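You operate a simulated robot arm through the tools that you are given. There is no shell and no other tool.

The job below is to be done with a simulated robot arm. You get a single attempt, and the scene is never put back.

## Task
Find the fuse tester's blown fuse and put it in the FAULTY tray.
Fine: it reads OPEN; red clip on the red pin, black clip on the black pin, meter on ohm and off again at the end; the good fuses stay in their holders.

It is judged by the outcome, as a careful person would: the job done as asked, and still so three seconds after it is handed in. It fails if anything else is knocked over, pushed out of place, dropped, spilled or broken.

## Robot
A 7-joint arm with a two-finger parallel gripper, fixed in place. Base frame: the origin is on the floor under the middle of its stand, x ahead of it, y to its left, z up. Readings come in m, rad, newtons and seconds.
With the tool pointing down near the work surface it reaches from about 0.42 to 0.9 m from the base axis. Its first joint turns from -2.496 to 2.496 rad. Payload 3 kg.
Tool frame: the origin (TCP) lies between the finger pads and is the grasp point; the fingertips stand 0.03 m ahead of it; z points along the fingers, y is the line along which they close. Largest opening 0.094 m; finger width 0.028, thickness 0.01; the body of the gripper, 0.05 by 0.096 m, starts 0.055 m behind the TCP.
Orientation is told as [roll, pitch, yaw] about the base's x, y, z axes, in that order, counted from this pose: with the fingers straight down and closing along the base's y, the tool's x points along the base's -x, its y along +y and its z along -z.

## Interface
- The arm moves only by the tool send_rows. Its argument "plan" is a list of rows, each a list of 7 numbers: the shift along the base's x, y, z in m, then the turn, a rotation vector about the base's x, y, z in rad, then the closure in counts, from 0 (fully open) to 255 (shut). In form: [[x, y, z, wx, wy, wz, claw], ...]. A call has 1 to 20 rows; each row shifts and turns the commanded pose from where the row before left it. Each row takes 0.2 s and may step no farther than 0.05 m and 0.15 rad from the row before; otherwise, or with a gripper value out of range, the whole call is refused. A pose out of reach is approached as far as the arm can. The call stops where the force on the tool passes 40 N (or 10 N more than at its start, if that is more) or the arm is blocked; 0.2 s more then pass. The fingers move at their own pace (about 0.072 m/s each) and stop on an object; they squeeze with about 30 N. The grip force told is the motor's: it shows also when the fingers shut on nothing. Time passes only in rows, and 0.2 s behind the last, so rows that do not move let the fingers close. It gives the time, the measured TCP pose, the force on the tool (base axes), the opening and the grip force at its end, in the units of the frame above (readings bear some noise), with the torque about the TCP (base axes, N m) and any sound that the robot's microphone picked up, and new pictures: "show" is both (left out), scene, wrist or none.
- Cameras (640 x 400 px; columns grow to the right, rows downward): "scene" is fixed at [0.4023, 0.499, 1.4149]; the picture's right is [-0.64, -0.77, 0.00], its down [-0.56, 0.46, -0.69] and it looks along [0.53, -0.44, -0.73] (base axes); focal length 247 px, centre (320, 200). "wrist" rides on the gripper at [0.076, 0.014, -0.103] in the tool frame; the picture's right is [-0.18, 0.98, 0.00], its down [-0.75, -0.14, -0.64] and it looks along [-0.63, -0.12, 0.77] (tool axes); focal length 243 px, centre (320, 200).
- point_at(camera, pixels): for up to 12 pixels [column, row] of the newest picture of that camera ("zoom" is the newest enlarged one), the place [x, y, z] in the base frame of the surface seen there, good to about 0.003 m. The clock stands still meanwhile.
- enlarge(camera, box): a new picture of the part [left, top, right, bottom] of that camera's present view, enlarged. The clock stands still meanwhile.
- finish_job(): hands the job in; it is judged then, once.

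Leave the gripper open and the arm clear of the work at the hand-in unless told otherwise.

The tools are called after "Call:" as name(argument=value, ...) on one line, values as JSON. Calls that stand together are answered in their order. send_rows: Moves the arm, as the interface text tells. Its arguments: {"type":"object","properties":{"plan":{"type":"array","items":{"type":"array","items":{"type":"number"}}},"show":{"type":"string","enum":["both","scene","wrist","none"]}},"required":["plan"]} The other tools are called the same way: point_at (camera, pixels) gives the place of the surface under pixels of a picture; enlarge (camera, box) takes an enlarged picture of a part of a camera's view; finish_job () hands the job in.

At the start:

```text
clock: 0.0
eef_pos: [0.6506, 0.0015, 1.1806]
tool_rot: [0.0, -0.001, 0.001]
ft_force: [-0.2, 0.0, -0.5]
wrist_torque: [-0.02, 0.03, 0.01]
finger_gap: 0.0939
finger_force: 0.1
```

scene: 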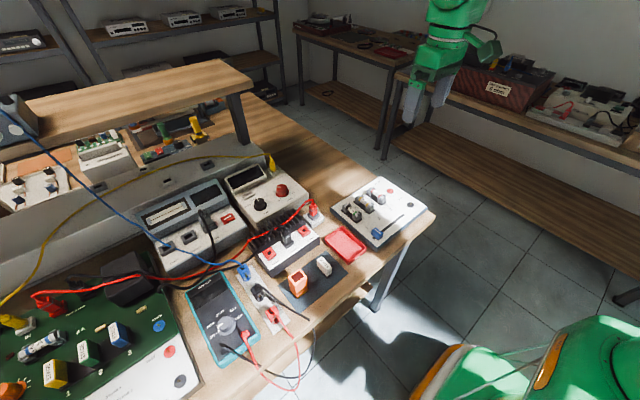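
wrist: 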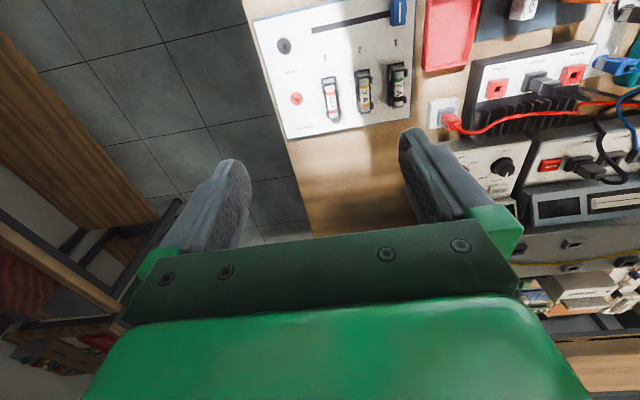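

I see a workbench with several instruments: a white panel with three fuse holders and a blue slider (scene about [380,210]), a red tray, a multimeter at about [225,315], and a green board at the left. I'll enlarge the relevant regions before moving.

Call:
enlarge(camera="scene", box=[320, 165, 440, 255])

Call:
enlarge(camera="scene", box=[180, 250, 340, 390])

Call:
enlarge(camera="wrist", box=[240, 0, 440, 140])

Call:
enlarge(camera="wrist", box=[410, 0, 640, 150])

Call:
enlarge(camera="scene", box=[0, 240, 210, 400])

```text
4.44 times, centred on (380, 210) of scene
```

zoom: 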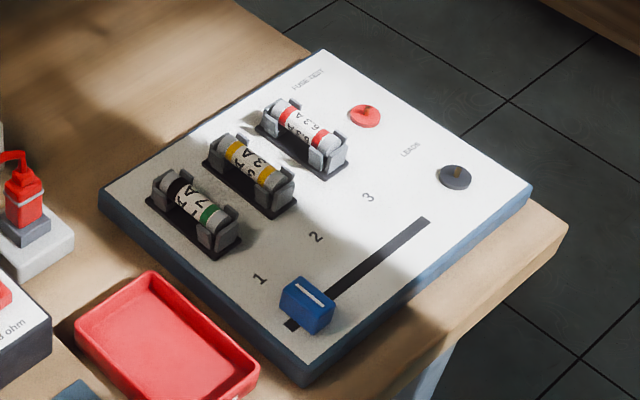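

```text
2.86 times, centred on (260, 320) of scene
```

zoom: 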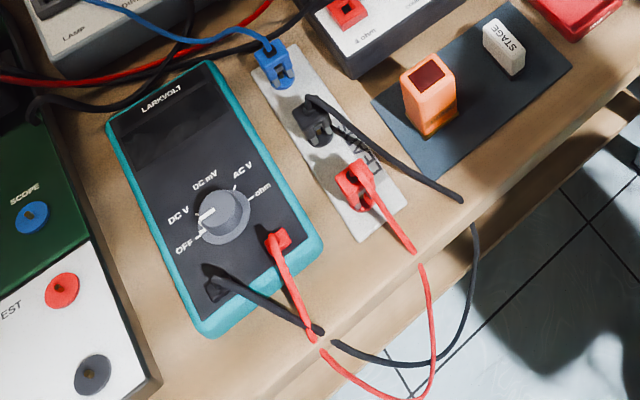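

```text
2.86 times, centred on (340, 70) of wrist
```

zoom: 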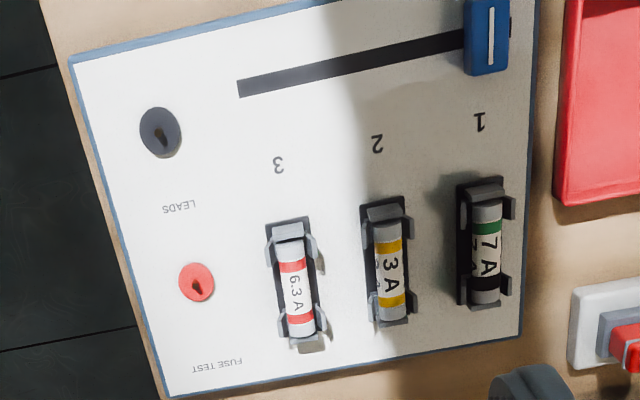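

```text
2.67 times, centred on (525, 75) of wrist
```

zoom: 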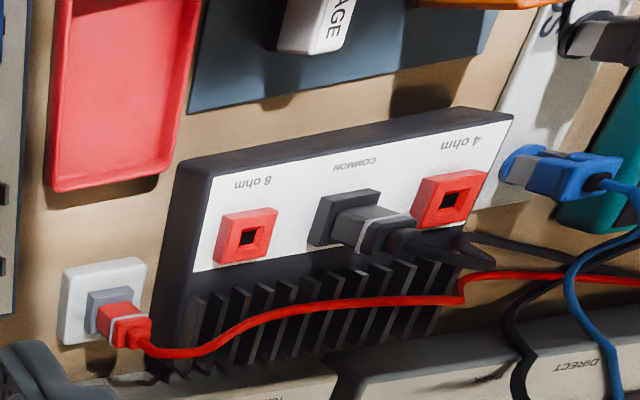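

```text
2.50 times, centred on (105, 320) of scene
```

zoom: 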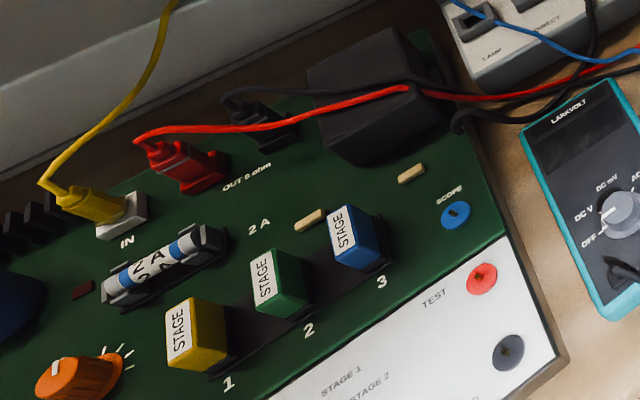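

The fuse tester is the white "FUSE TEST" panel, with red and black pins, three fuses and a blue selector. The LARKVOLT meter is on OFF and its two clips are parked on a "LEADS" strip. Next I'll measure the key points and zoom in on the clips, dial and trays.

Call:
point_at(camera="scene", pixels=[[390.1, 190.4], [410.6, 203.7], [377.3, 231], [403.6, 215], [373.3, 238.1], [351.9, 212.3], [364.7, 203.7], [376.2, 195.4], [272.3, 314.8], [258.3, 292], [225.7, 325.3], [345, 243]])

Call:
enlarge(camera="scene", box=[235, 265, 315, 345])

Call:
enlarge(camera="scene", box=[195, 295, 275, 375])

Call:
enlarge(camera="scene", box=[300, 170, 420, 270])

Call:
enlarge(camera="scene", box=[0, 90, 240, 240])

Call:
enlarge(camera="scene", box=[400, 30, 640, 180])

```text
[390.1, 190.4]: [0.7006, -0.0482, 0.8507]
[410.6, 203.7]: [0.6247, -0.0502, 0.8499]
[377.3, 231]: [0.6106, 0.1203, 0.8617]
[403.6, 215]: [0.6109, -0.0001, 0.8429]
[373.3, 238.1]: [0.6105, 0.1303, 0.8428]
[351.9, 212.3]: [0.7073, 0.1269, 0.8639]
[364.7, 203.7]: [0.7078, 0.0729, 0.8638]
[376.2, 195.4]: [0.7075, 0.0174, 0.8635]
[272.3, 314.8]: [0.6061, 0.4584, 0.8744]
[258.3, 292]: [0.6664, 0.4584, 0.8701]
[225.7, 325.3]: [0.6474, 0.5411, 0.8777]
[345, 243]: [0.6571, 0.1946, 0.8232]
```

```text
5.00 times, centred on (275, 305) of scene
```

zoom: 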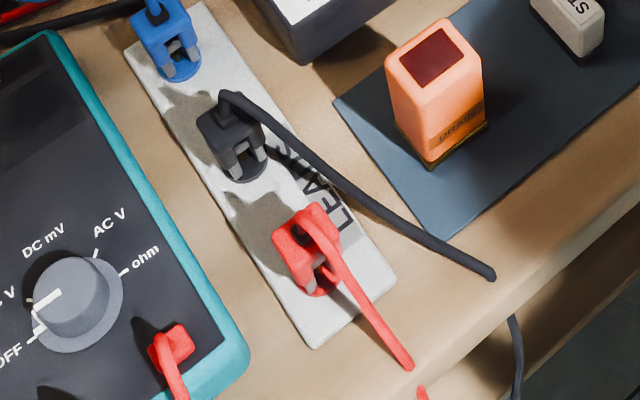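

```text
5.00 times, centred on (235, 335) of scene
```

zoom: 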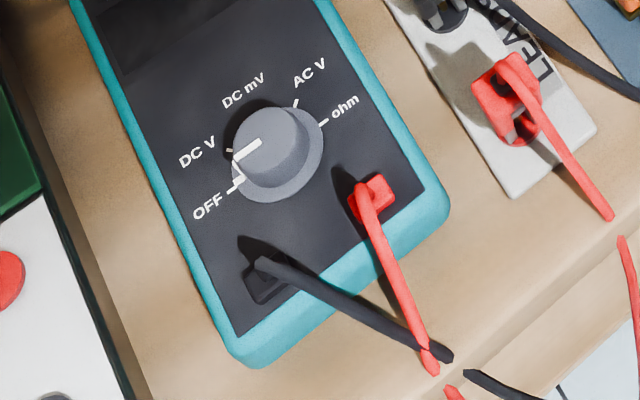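

```text
4.00 times, centred on (360, 220) of scene
```

zoom: 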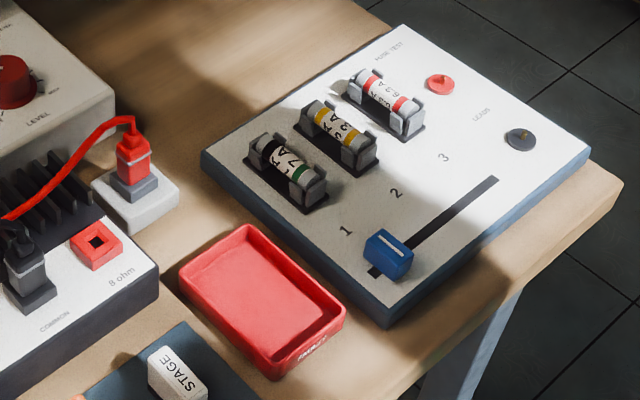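

```text
2.67 times, centred on (120, 165) of scene
```

zoom: 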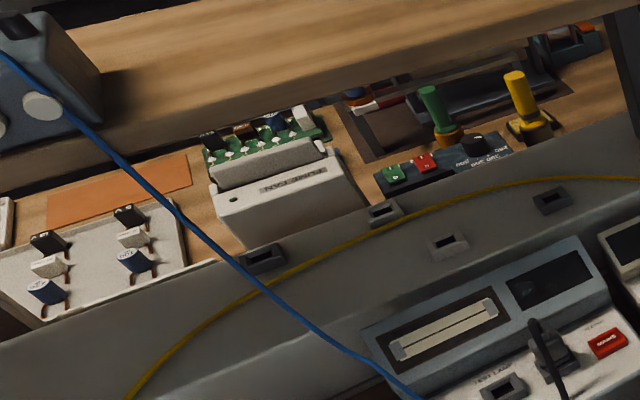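

```text
2.67 times, centred on (520, 105) of scene
```

zoom: 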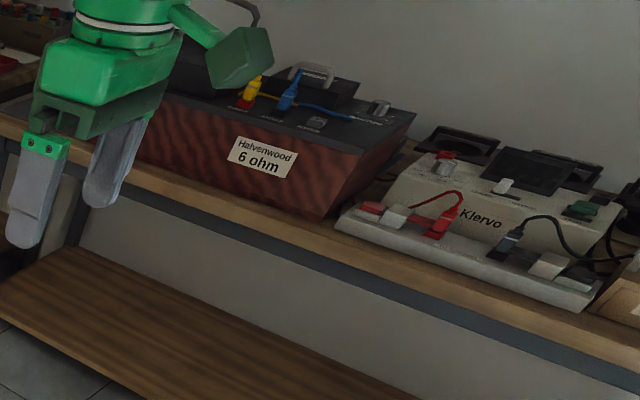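

The red tray beside the tester has lettering on its edge, so I'll zoom in to confirm it says FAULTY. I'll also measure the shelf overhead and the nearby items so the arm path stays clear.

Call:
enlarge(camera="scene", box=[330, 225, 378, 265])

Call:
point_at(camera="scene", pixels=[[235, 95], [100, 120], [15, 140], [298, 277], [323, 266], [312, 208], [288, 240], [260, 195], [195, 205], [205, 280], [270, 165], [244, 270]])

Call:
point_at(camera="scene", pixels=[[210, 300], [195, 345], [260, 325], [232, 350], [205, 355], [245, 337], [225, 318], [247, 263], [240, 262], [270, 310], [276, 320], [255, 287]])

```text
10.00 times, centred on (354, 245) of scene
```

zoom: 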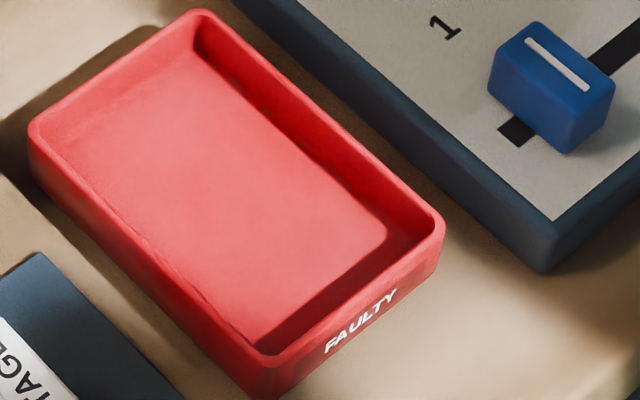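

```text
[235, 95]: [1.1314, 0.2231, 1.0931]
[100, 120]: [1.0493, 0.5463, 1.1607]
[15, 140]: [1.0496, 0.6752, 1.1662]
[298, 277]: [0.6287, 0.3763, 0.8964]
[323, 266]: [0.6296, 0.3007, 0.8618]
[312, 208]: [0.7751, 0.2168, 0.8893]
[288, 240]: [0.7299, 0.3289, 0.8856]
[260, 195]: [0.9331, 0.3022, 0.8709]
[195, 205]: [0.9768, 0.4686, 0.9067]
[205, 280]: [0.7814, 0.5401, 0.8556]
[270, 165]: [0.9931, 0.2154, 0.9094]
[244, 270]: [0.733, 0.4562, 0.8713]
```

```text
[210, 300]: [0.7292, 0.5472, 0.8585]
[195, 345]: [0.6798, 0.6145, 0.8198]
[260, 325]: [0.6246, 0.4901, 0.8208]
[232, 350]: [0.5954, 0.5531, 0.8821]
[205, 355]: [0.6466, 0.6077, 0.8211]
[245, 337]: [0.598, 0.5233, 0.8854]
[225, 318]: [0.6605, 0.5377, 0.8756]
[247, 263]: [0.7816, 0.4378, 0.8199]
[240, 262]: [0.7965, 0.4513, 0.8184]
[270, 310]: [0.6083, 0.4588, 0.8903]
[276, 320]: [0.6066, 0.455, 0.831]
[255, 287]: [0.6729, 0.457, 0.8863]
```

The tray lettering reads FAULTY. I'll move the open gripper to above the "LEADS" strip, around (0.56, 0.46, 1.05), so the wrist camera can look closely at the clips.

Call:
send_rows(plan=[[-0.0076, 0.0382, -0.0109, 0, 0, 0, 0], [-0.0076, 0.0382, -0.0109, 0, 0, 0, 0], [-0.0076, 0.0382, -0.0109, 0, 0, 0, 0], [-0.0076, 0.0382, -0.0109, 0, 0, 0, 0], [-0.0076, 0.0382, -0.0109, 0, 0, 0, 0], [-0.0076, 0.0382, -0.0109, 0, 0, 0, 0], [-0.0076, 0.0382, -0.0109, 0, 0, 0, 0], [-0.0076, 0.0382, -0.0109, 0, 0, 0, 0], [-0.0076, 0.0382, -0.0109, 0, 0, 0, 0], [-0.0076, 0.0382, -0.0109, 0, 0, 0, 0], [-0.0076, 0.0382, -0.0109, 0, 0, 0, 0], [-0.0076, 0.0382, -0.0109, 0, 0, 0, 0]])

```text
clock: 2.6
eef_pos: [0.5582, 0.4619, 1.0488]
tool_rot: [-0.001, 0.001, -0.001]
ft_force: [1.0, 0.8, 0.0]
wrist_torque: [0.01, -0.02, 0.03]
finger_gap: 0.094
finger_force: 0.1
```

scene: 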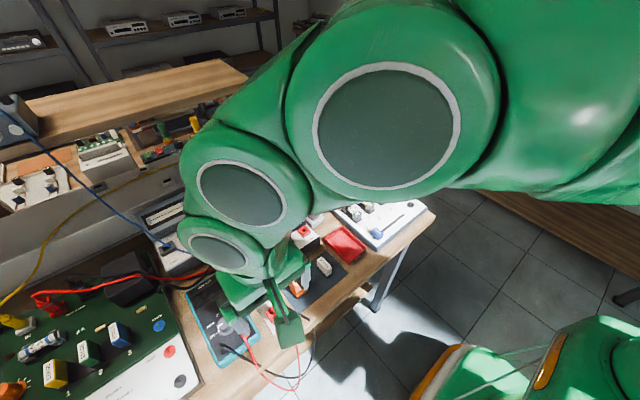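
wrist: 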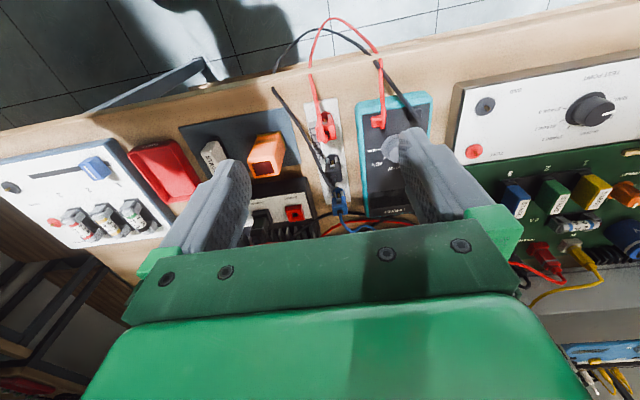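

Now I have a view of the clips (red at about [327,125], black at about [332,165]) and the meter. I'll enlarge this region to see the clip shapes.

Call:
enlarge(camera="wrist", box=[280, 80, 380, 230])

Call:
enlarge(camera="wrist", box=[300, 100, 360, 140])

Call:
enlarge(camera="wrist", box=[270, 10, 450, 130])

Call:
point_at(camera="wrist", pixels=[[325, 120], [328, 135], [332, 160], [334, 172], [390, 148], [380, 120], [320, 108], [337, 195]])

```text
2.67 times, centred on (330, 155) of wrist
```

zoom: 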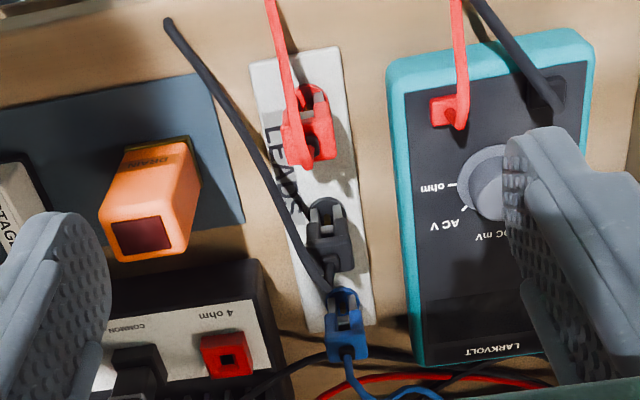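

```text
10.00 times, centred on (330, 120) of wrist
```

zoom: 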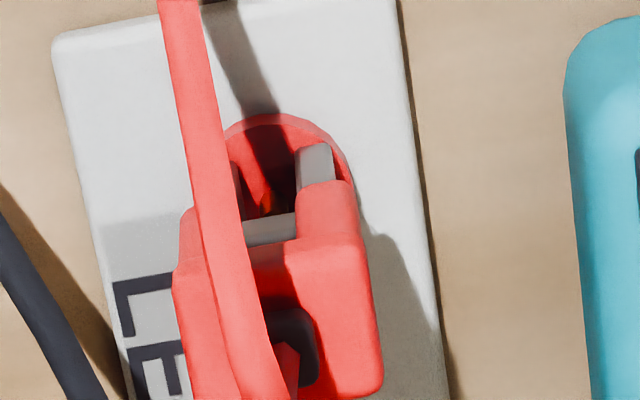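

```text
3.33 times, centred on (360, 70) of wrist
```

zoom: 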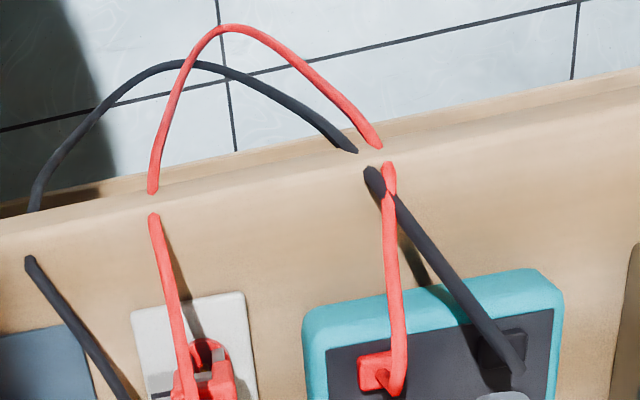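

```text
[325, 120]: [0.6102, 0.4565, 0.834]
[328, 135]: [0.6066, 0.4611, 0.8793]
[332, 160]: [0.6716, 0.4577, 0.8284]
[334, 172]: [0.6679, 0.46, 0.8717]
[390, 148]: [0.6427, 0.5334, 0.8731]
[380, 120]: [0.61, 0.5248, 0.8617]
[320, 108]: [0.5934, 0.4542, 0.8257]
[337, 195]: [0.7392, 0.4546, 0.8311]
```

The clips stand upright with prongs straddling the pins and their cables leaving from the top. I'll zoom in again on the red and black clips to get exact edge positions.

Call:
enlarge(camera="wrist", box=[298, 104, 362, 144])

Call:
point_at(camera="wrist", pixels=[[333, 126], [335, 130], [333, 135], [329, 132], [324, 122], [333, 118], [331, 134], [317.5, 130], [336, 139], [326, 142]])

Call:
enlarge(camera="wrist", box=[304, 146, 368, 186])

Call:
point_at(camera="zoom", pixels=[[320, 250], [260, 250], [380, 250], [300, 200], [350, 150], [280, 150], [320, 300], [320, 100]])

```text
10.00 times, centred on (330, 124) of wrist
```

zoom: 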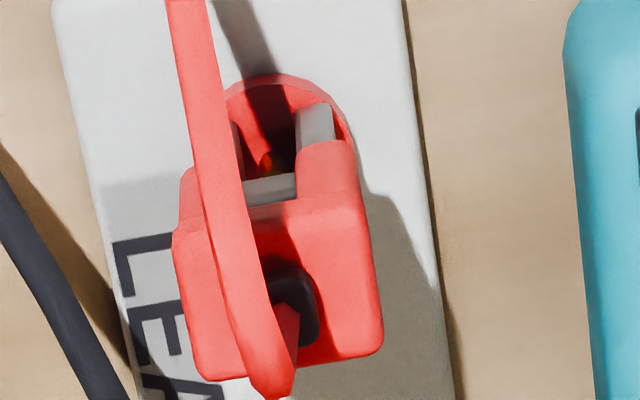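

```text
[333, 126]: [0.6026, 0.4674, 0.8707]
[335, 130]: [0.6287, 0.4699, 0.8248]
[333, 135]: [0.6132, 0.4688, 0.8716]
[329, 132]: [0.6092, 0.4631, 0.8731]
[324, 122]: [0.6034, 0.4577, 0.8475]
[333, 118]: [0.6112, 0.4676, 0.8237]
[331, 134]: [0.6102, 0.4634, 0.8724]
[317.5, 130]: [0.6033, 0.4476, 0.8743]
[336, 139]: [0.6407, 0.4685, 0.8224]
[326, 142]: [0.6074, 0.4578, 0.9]
```

```text
10.00 times, centred on (336, 166) of wrist
```

zoom: 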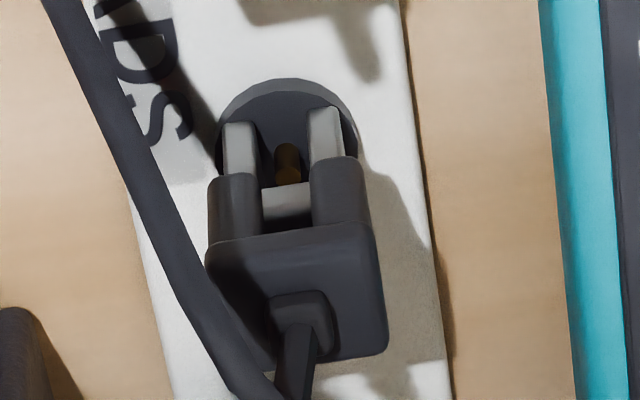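

```text
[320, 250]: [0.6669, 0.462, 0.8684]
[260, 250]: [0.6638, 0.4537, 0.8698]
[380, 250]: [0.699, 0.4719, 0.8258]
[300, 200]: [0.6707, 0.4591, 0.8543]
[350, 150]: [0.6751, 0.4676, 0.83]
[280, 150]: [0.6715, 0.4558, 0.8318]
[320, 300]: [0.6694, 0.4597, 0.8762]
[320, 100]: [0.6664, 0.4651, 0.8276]
```

The red clip's body is centred near (0.607, 0.4585), with its top at z≈0.872 and a width of about 0.024 m. I'll move above it with the fingers narrowed to about 0.053 m, stopping at z≈0.94 to check alignment.

Call:
send_rows(plan=[[0.0163, -0.0011, -0.0363, 0, 0, 0, 110], [0.0163, -0.0011, -0.0363, 0, 0, 0, 110], [0.0162, -0.0012, -0.0363, 0, 0, 0, 110], [0, 0, 0, 0, 0, 0, 110]])

```text
clock: 3.6
eef_pos: [0.6082, 0.4581, 0.9395]
tool_rot: [0.001, -0.001, 0.001]
ft_force: [-0.4, -0.7, 0.3]
wrist_torque: [0.01, -0.05, 0.0]
finger_gap: 0.0534
finger_force: 0.0
```

scene: 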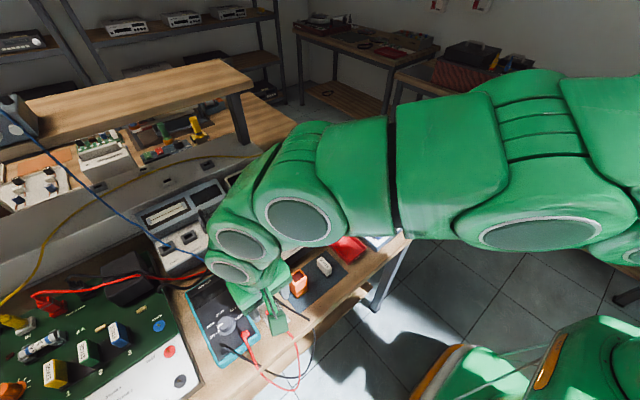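
wrist: 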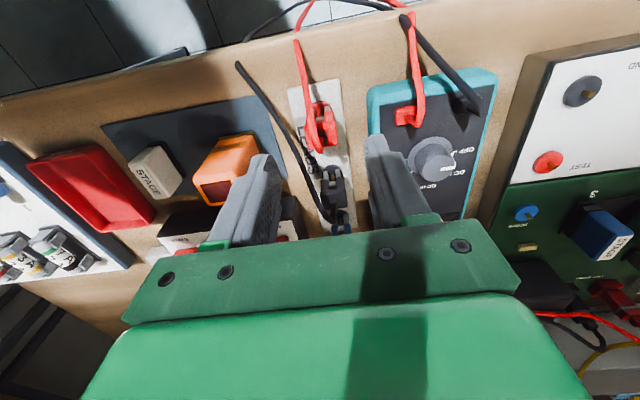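

The fingers straddle the red clip. I want to check where the black cable runs relative to the left finger before I go down.

Call:
point_at(camera="wrist", pixels=[[243, 72], [257, 90], [270, 106], [283, 123], [293, 140], [301, 160], [308, 105], [303, 75], [318, 140], [327, 130], [320, 112]])

Call:
enlarge(camera="wrist", box=[230, 50, 390, 150])

```text
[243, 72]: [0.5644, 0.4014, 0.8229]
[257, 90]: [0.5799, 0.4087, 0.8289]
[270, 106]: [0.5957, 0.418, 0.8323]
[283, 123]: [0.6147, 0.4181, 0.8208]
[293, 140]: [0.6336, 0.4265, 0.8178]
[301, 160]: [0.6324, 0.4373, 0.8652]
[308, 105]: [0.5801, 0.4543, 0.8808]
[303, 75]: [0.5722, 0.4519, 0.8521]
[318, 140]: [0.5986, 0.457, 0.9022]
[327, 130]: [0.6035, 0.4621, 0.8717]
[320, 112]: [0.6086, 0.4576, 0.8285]
```

```text
4.00 times, centred on (310, 100) of wrist
```

zoom: 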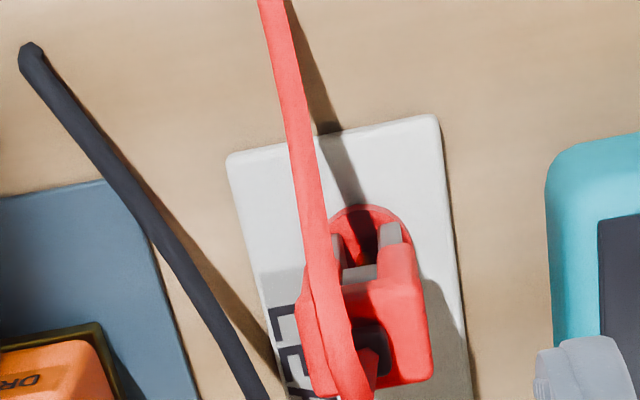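

The black cable runs right beside the red clip, at y≈0.425 at the red clip's x, so the left finger could hit it. I'll take the black clip first. I'm lifting slightly and moving to above it at (0.668, 0.459), with the gap narrowed to about 0.04 m.

Call:
send_rows(plan=[[0.0, 0, 0.02, 0, 0, 0, 120], [0.03, 0.0, 0.0, 0, 0, 0, 130], [0.031, 0.0, 0.0, 0, 0, 0, 140], [0, 0, 0, 0, 0, 0, 140]])

```text
clock: 4.6
eef_pos: [0.6691, 0.4585, 0.961]
tool_rot: [0.001, -0.003, 0.001]
ft_force: [0.7, 0.8, 0.6]
wrist_torque: [-0.01, 0.03, 0.0]
finger_gap: 0.0425
finger_force: 0.0
```

scene: 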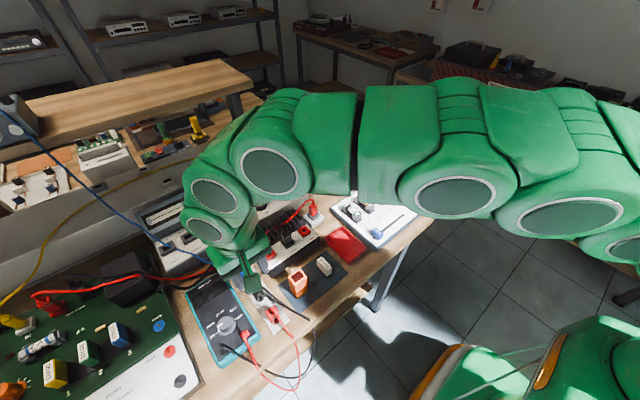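
wrist: 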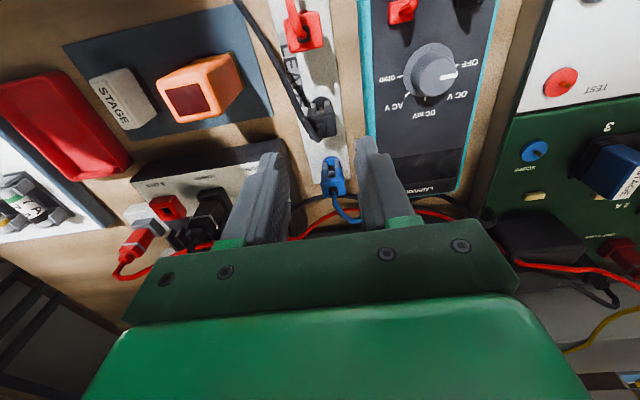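

I'm zooming in on the black clip to check that it's centred between the fingers.

Call:
enlarge(camera="wrist", box=[272, 80, 368, 140])

Call:
point_at(camera="zoom", pixels=[[250, 180], [300, 200], [380, 200], [400, 250], [330, 130], [390, 130], [280, 300], [340, 290], [400, 280], [350, 210]])

```text
6.67 times, centred on (320, 110) of wrist
```

zoom: 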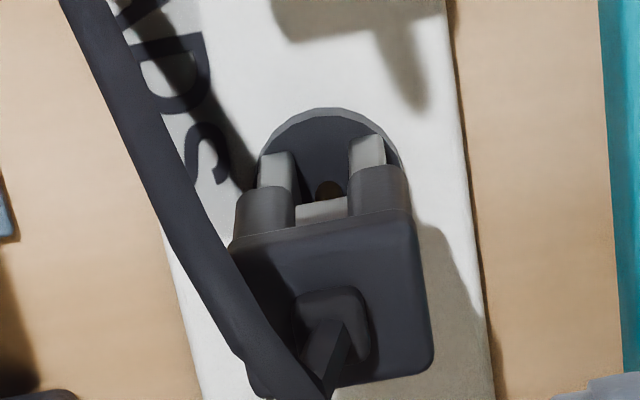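

```text
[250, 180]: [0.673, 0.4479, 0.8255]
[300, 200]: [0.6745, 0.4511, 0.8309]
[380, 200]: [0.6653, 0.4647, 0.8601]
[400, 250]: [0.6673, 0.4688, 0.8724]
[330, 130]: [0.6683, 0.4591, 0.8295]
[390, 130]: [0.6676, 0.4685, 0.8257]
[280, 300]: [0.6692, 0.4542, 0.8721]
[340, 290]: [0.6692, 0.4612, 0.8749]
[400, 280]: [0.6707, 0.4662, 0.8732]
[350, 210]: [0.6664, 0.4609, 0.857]
```

The black clip is centred, with its body about 0.0235 m wide around y≈0.4595. I'm descending to TCP z≈0.866, which puts the fingertips at 0.836, above the strip.

Call:
send_rows(plan=[[0.001, 0.0005, -0.03, 0, 0, 0, 140], [0.001, 0.0005, -0.03, 0, 0, 0, 140], [0, 0, -0.02, 0, 0, 0, 140], [0, 0, -0.013, 0, 0, 0, 140], [0, 0, 0, 0, 0, 0, 140]])

```text
clock: 5.8
eef_pos: [0.67, 0.4586, 0.8681]
tool_rot: [0.001, 0.0, 0.003]
ft_force: [-0.5, 0.2, 0.2]
wrist_torque: [0.0, -0.01, 0.03]
finger_gap: 0.0424
finger_force: 0.1
```

scene: 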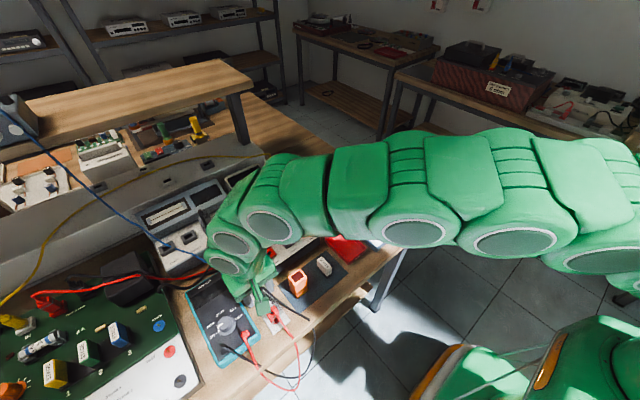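
wrist: 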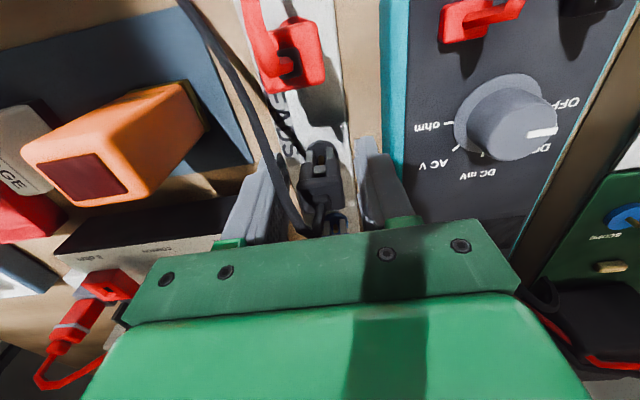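

The clip sits between the fingers with no contact force. I'll take one zoom to make sure the cable isn't pinched before closing.

Call:
enlarge(camera="wrist", box=[240, 120, 400, 240])

```text
3.33 times, centred on (320, 180) of wrist
```

zoom: 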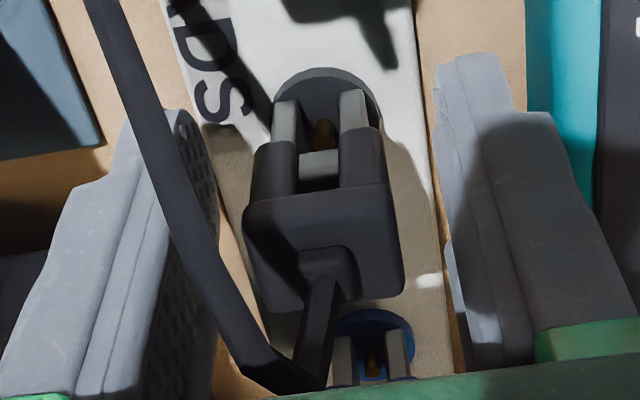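

The cable runs in front of the left finger rather than between the pads and the clip. I'm closing on the clip.

Call:
send_rows(plan=[[0, 0, 0, 0, 0, 0, 200], [0, 0, 0, 0, 0, 0, 255], [0, 0, 0, 0, 0, 0, 255]])

Call:
enlarge(camera="wrist", box=[240, 120, 400, 240])

```text
clock: 6.6
eef_pos: [0.6717, 0.4591, 0.8693]
tool_rot: [0.001, 0.0, -0.001]
ft_force: [0.3, -0.9, 0.3]
wrist_torque: [-0.02, 0.02, 0.0]
finger_gap: 0.0269
finger_force: 30.1
```

scene: 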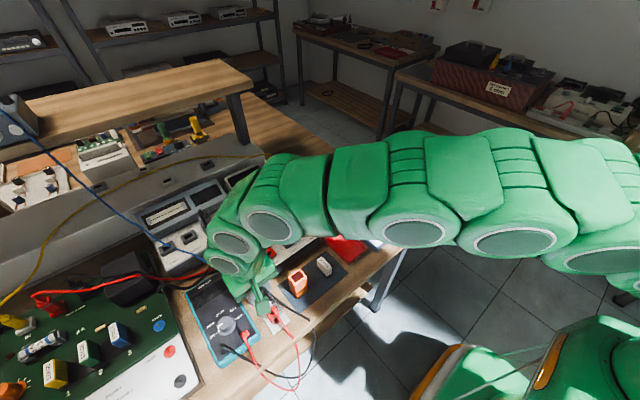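
wrist: 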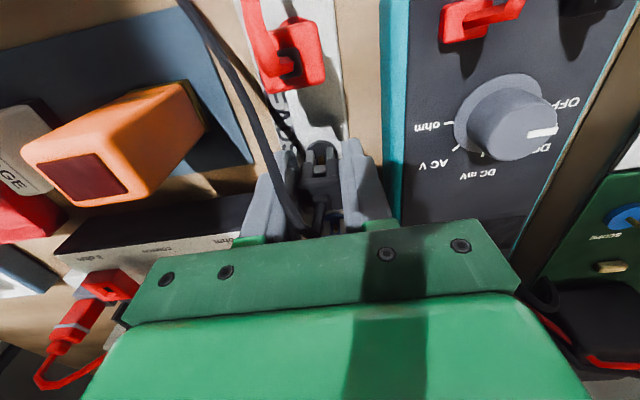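

```text
3.33 times, centred on (320, 180) of wrist
```

zoom: 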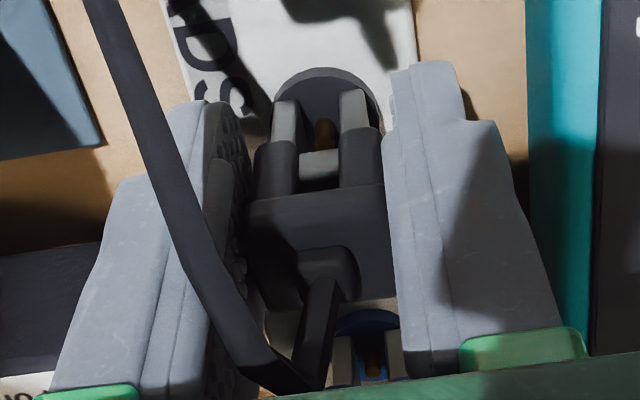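

Gripped, with a gap of 0.027 m and 30 N. I'm lifting the black clip straight up off its rest pin in steps.

Call:
send_rows(plan=[[0, 0, 0.015, 0, 0, 0, 255], [0, 0, 0.02, 0, 0, 0, 255], [0, 0, 0.03, 0, 0, 0, 255], [0, 0, 0.03, 0, 0, 0, 255], [0, 0, 0.03, 0, 0, 0, 255]])

```text
clock: 7.8
eef_pos: [0.6703, 0.4581, 0.9932]
tool_rot: [-0.002, 0.0, 0.001]
ft_force: [0.3, -0.8, 0.1]
wrist_torque: [0.0, -0.01, 0.03]
finger_gap: 0.0275
finger_force: 30.2
```

scene: 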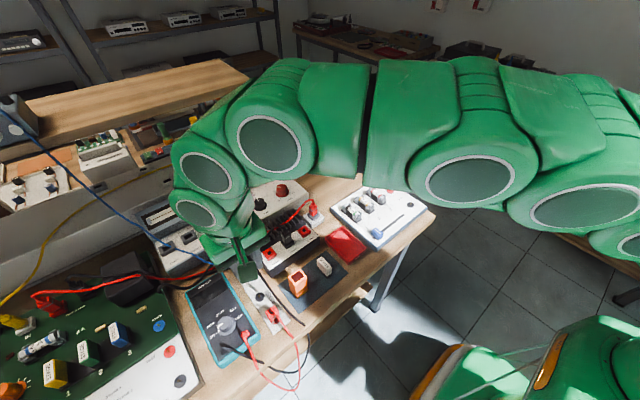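
wrist: 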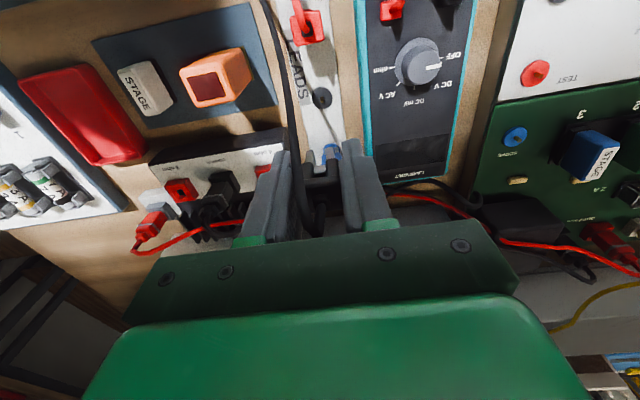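

The clip came free and its rest pin is now bare at about [322,97]. I'll carry it toward the tester at z≈1.0, pausing partway to check the cable.

Call:
send_rows(plan=[[-0.008, -0.042, 0.003, 0, 0, 0, 255], [-0.008, -0.042, 0.003, 0, 0, 0, 255], [-0.008, -0.042, 0.003, 0, 0, 0, 255], [-0.008, -0.042, 0.003, 0, 0, 0, 255], [-0.008, -0.042, 0.003, 0, 0, 0, 255], [-0.008, -0.042, 0.003, 0, 0, 0, 255]])

```text
clock: 9.2
eef_pos: [0.6222, 0.2074, 1.0095]
tool_rot: [-0.002, 0.002, 0.001]
ft_force: [-0.5, 0.2, -0.8]
wrist_torque: [0.04, -0.03, -0.01]
finger_gap: 0.0271
finger_force: 29.9
```

scene: 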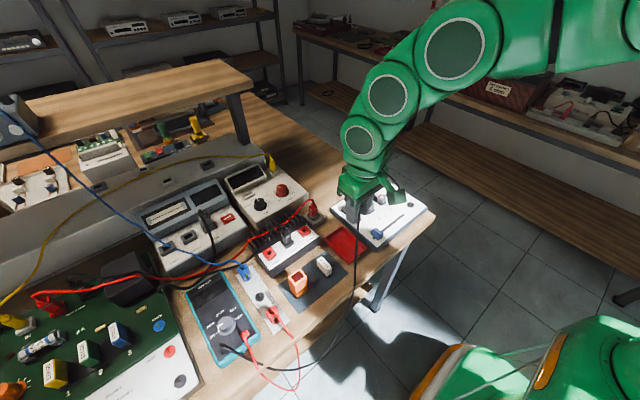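
wrist: 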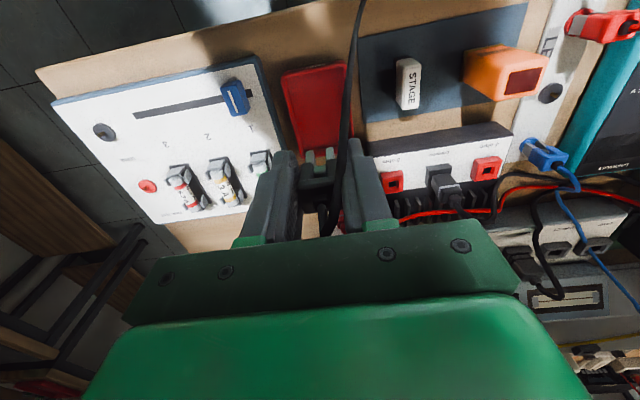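

The cable hangs over the bench edge and nothing is disturbed. Next I'll get precise pin positions from this view.

Call:
enlarge(camera="wrist", box=[72, 100, 184, 210])

Call:
enlarge(camera="wrist", box=[88, 116, 120, 146])

Call:
point_at(camera="wrist", pixels=[[105, 133], [106, 130], [104, 127], [148, 187], [148, 184], [148, 190], [120, 160], [165, 195], [546, 95], [545, 92]])

```text
3.64 times, centred on (128, 155) of wrist
```

zoom: 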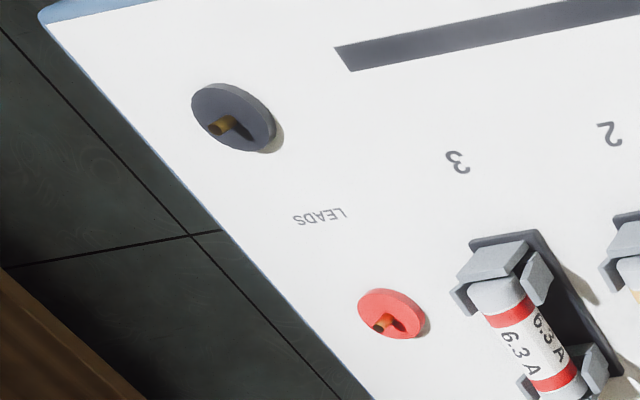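

```text
13.33 times, centred on (104, 131) of wrist
```

zoom: 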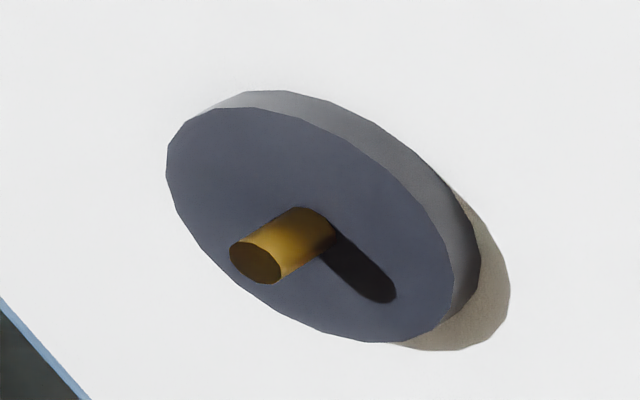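

```text
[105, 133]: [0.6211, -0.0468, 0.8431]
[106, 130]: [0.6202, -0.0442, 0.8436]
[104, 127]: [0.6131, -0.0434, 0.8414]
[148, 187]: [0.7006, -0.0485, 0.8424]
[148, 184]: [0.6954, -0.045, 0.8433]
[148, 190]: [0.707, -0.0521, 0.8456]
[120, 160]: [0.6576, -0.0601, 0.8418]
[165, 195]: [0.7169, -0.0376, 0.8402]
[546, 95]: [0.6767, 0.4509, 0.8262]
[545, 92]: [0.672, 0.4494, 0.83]
```

I'll point at the pin base and tip directly in this zoom, for the black and then the red pin.

Call:
point_at(camera="zoom", pixels=[[255, 262], [315, 225], [200, 130], [440, 310], [390, 160], [230, 240], [60, 100]])

Call:
enlarge(camera="wrist", box=[132, 172, 164, 202])

Call:
point_at(camera="zoom", pixels=[[255, 240], [320, 200], [280, 220], [200, 130], [440, 300], [390, 140], [230, 240]])

```text
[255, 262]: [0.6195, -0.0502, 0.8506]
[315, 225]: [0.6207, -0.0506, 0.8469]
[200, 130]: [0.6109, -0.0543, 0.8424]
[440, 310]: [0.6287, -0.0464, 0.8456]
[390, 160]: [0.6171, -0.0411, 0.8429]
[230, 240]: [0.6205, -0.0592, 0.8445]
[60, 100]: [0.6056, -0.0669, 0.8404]
```

```text
13.33 times, centred on (148, 187) of wrist
```

zoom: 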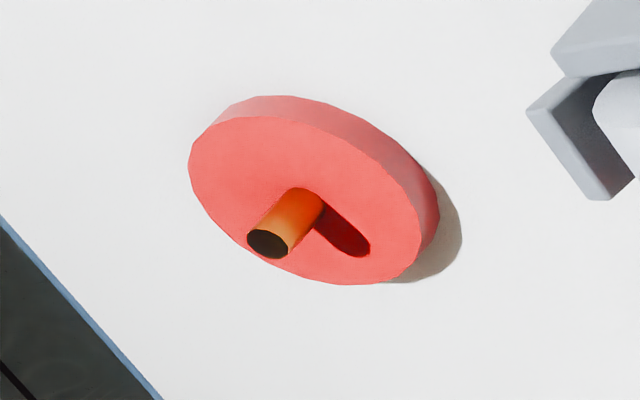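

```text
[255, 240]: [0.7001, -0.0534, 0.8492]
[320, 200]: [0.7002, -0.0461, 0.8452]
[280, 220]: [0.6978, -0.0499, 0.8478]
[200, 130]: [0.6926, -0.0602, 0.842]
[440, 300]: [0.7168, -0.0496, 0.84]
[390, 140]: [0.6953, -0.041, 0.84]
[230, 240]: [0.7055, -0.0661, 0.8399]
```

Black pin is at about (0.620, -0.050) and red pin at about (0.700, -0.050). I'll also measure the now-bare black rest pin in the scene view, which tells me how the clip sits relative to the gripper.

Call:
enlarge(camera="scene", box=[246, 285, 278, 305])

Call:
enlarge(camera="wrist", box=[530, 80, 562, 110])

Call:
enlarge(camera="wrist", box=[250, 120, 410, 240])

Call:
point_at(camera="scene", pixels=[[262, 297], [261, 296], [262, 299]])

```text
16.00 times, centred on (262, 295) of scene
```

zoom: 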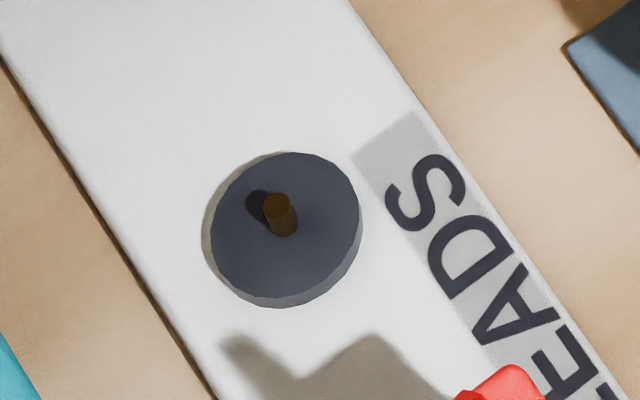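

```text
13.33 times, centred on (546, 95) of wrist
```

zoom: 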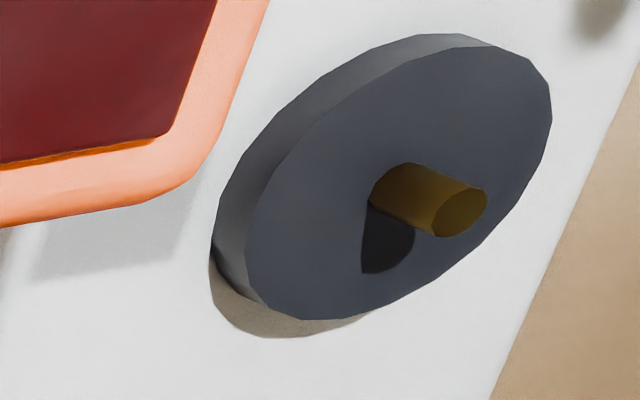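

```text
3.33 times, centred on (330, 180) of wrist
```

zoom: 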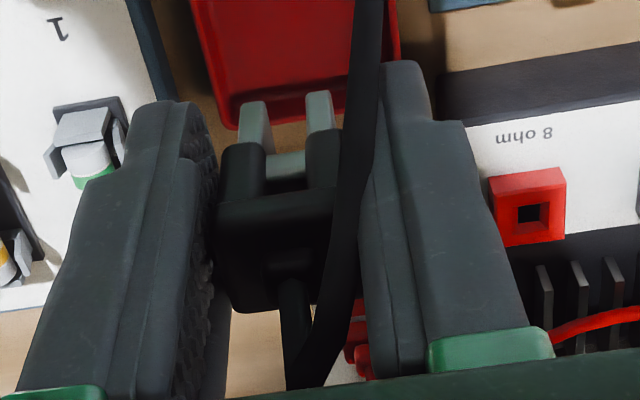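

```text
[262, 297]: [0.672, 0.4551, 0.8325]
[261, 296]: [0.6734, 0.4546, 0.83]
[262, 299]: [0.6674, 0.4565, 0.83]
```

The clip hasn't slipped in the grip. From the geometry, the rest pin was directly below the TCP while I was gripping. I'm moving to above the black tester pin at z≈0.94 for a visual check.

Call:
send_rows(plan=[[-0.0003, -0.0429, -0.0116, 0, 0, 0, 255], [-0.0003, -0.0429, -0.0116, 0, 0, 0, 255], [-0.0003, -0.0429, -0.0116, 0, 0, 0, 255], [-0.0003, -0.0429, -0.0116, 0, 0, 0, 255], [-0.0003, -0.0429, -0.0116, 0, 0, 0, 255], [-0.0003, -0.0429, -0.0116, 0, 0, 0, 255], [0, 0, 0, 0, 0, 0, 255]])

Call:
enlarge(camera="wrist", box=[240, 80, 400, 200])

```text
clock: 10.8
eef_pos: [0.6218, -0.0519, 0.941]
tool_rot: [0.0, 0.0, 0.002]
ft_force: [0.3, 0.2, -1.1]
wrist_torque: [0.01, -0.01, -0.03]
finger_gap: 0.0273
finger_force: 29.7
```

scene: 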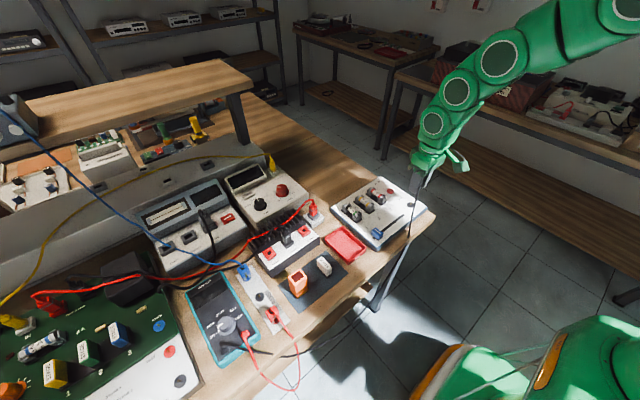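
wrist: 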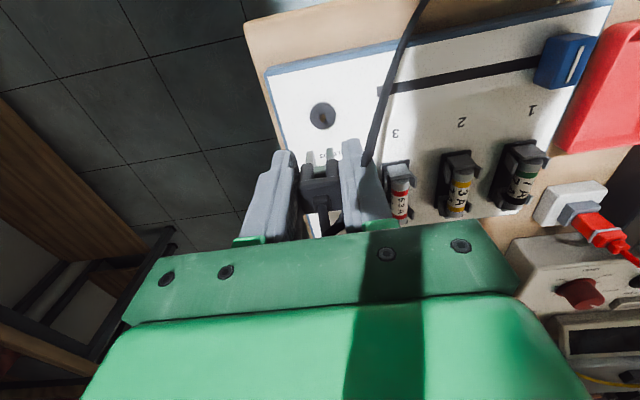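

```text
3.33 times, centred on (320, 140) of wrist
```

zoom: 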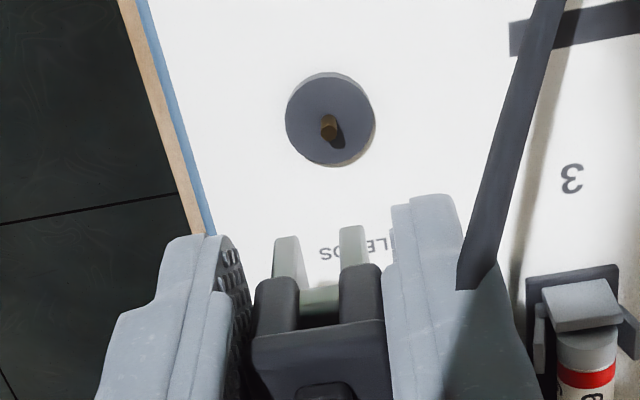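

The pin tip is at zoom [327,132]. Comparing with the geometry at the rest pin, I need a shift of about (-0.003, +0.0017). I'll apply it and descend to z≈0.908, where the prong tips are still just above the pin tip, then recheck.

Call:
send_rows(plan=[[-0.0031, 0.0017, -0.015, 0, 0, 0, 255], [0, 0, -0.018, 0, 0, 0, 255], [0, 0, 0, 0, 0, 0, 255]])

Call:
enlarge(camera="wrist", box=[240, 100, 400, 200])

Call:
enlarge(camera="scene", box=[380, 160, 444, 220])

```text
clock: 11.6
eef_pos: [0.6177, -0.0509, 0.909]
tool_rot: [0.0, 0.001, 0.0]
ft_force: [-0.3, -0.1, -0.7]
wrist_torque: [-0.01, -0.02, -0.02]
finger_gap: 0.0275
finger_force: 30.4
```

scene: 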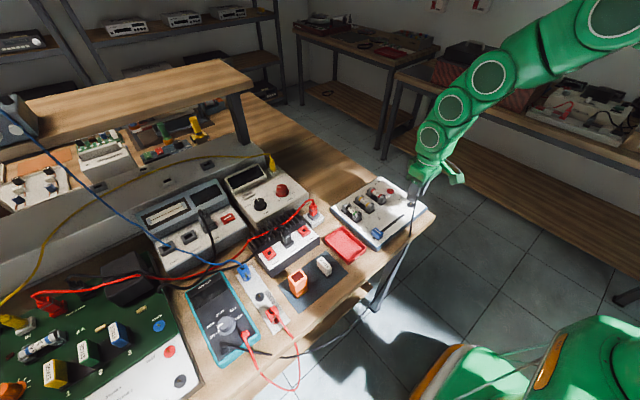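
wrist: 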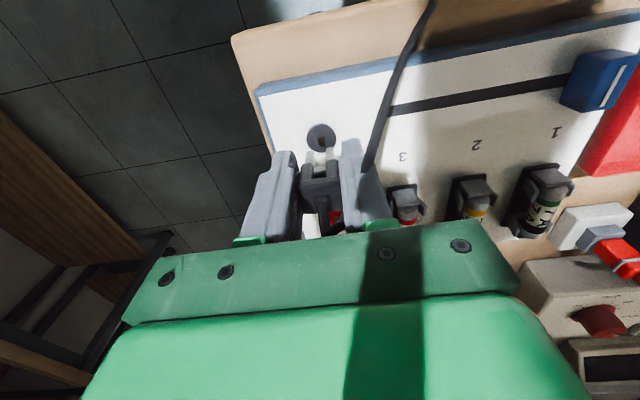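

```text
4.00 times, centred on (320, 150) of wrist
```

zoom: 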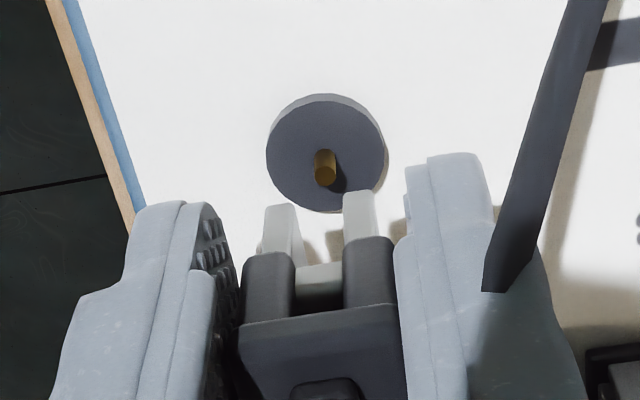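

```text
6.67 times, centred on (412, 190) of scene
```

zoom: 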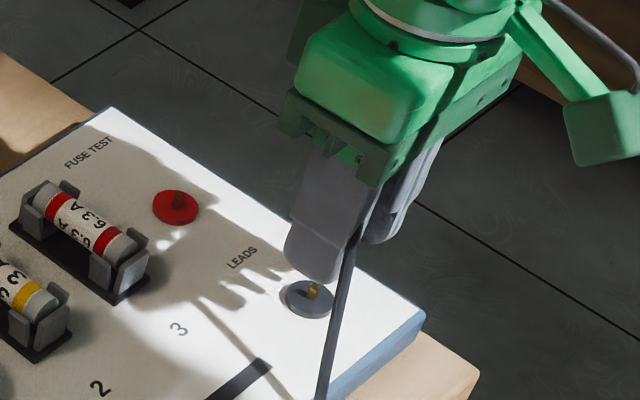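

The pin's y alignment is within 0.5 mm, and the disc comparison suggests a shift of about -1.3 mm in x. I'll lower most of the way to z≈0.889, watching the force.

Call:
send_rows(plan=[[-0.0012, 0, -0.008, 0, 0, 0, 255], [0, 0, -0.007, 0, 0, 0, 255], [0, 0, -0.005, 0, 0, 0, 255]])

Call:
enlarge(camera="wrist", box=[240, 100, 400, 200])

Call:
enlarge(camera="scene", box=[380, 160, 444, 220])

```text
clock: 12.4
eef_pos: [0.6157, -0.0492, 0.8895]
tool_rot: [-0.002, -0.001, 0.002]
ft_force: [0.3, 0.2, -0.1]
wrist_torque: [-0.02, -0.02, -0.01]
finger_gap: 0.0271
finger_force: 29.5
```

scene: 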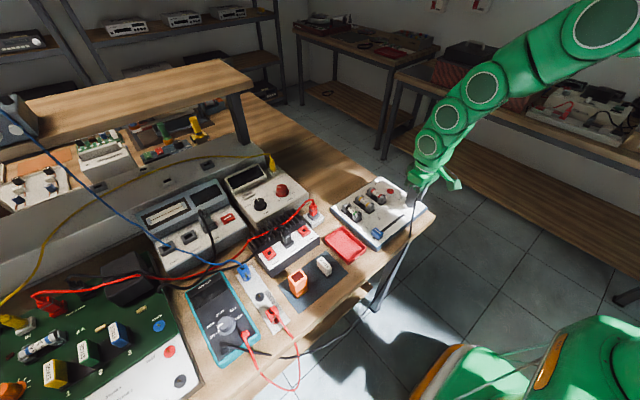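
wrist: 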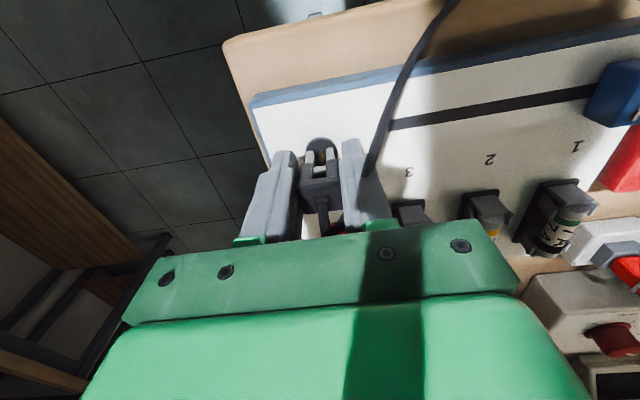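

```text
4.00 times, centred on (320, 150) of wrist
```

zoom: 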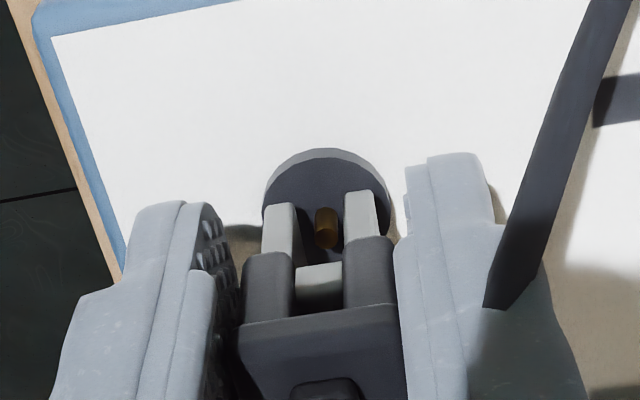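

```text
6.67 times, centred on (412, 190) of scene
```

zoom: 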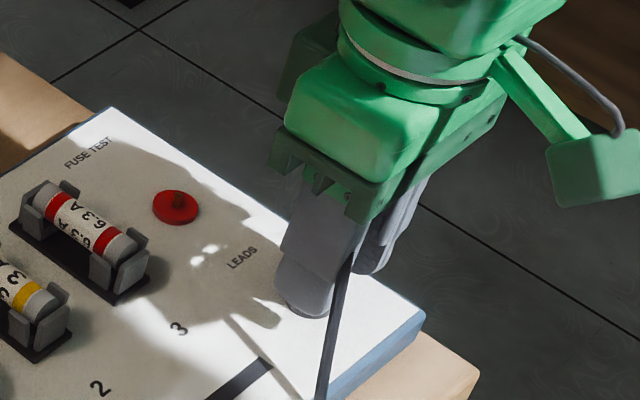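

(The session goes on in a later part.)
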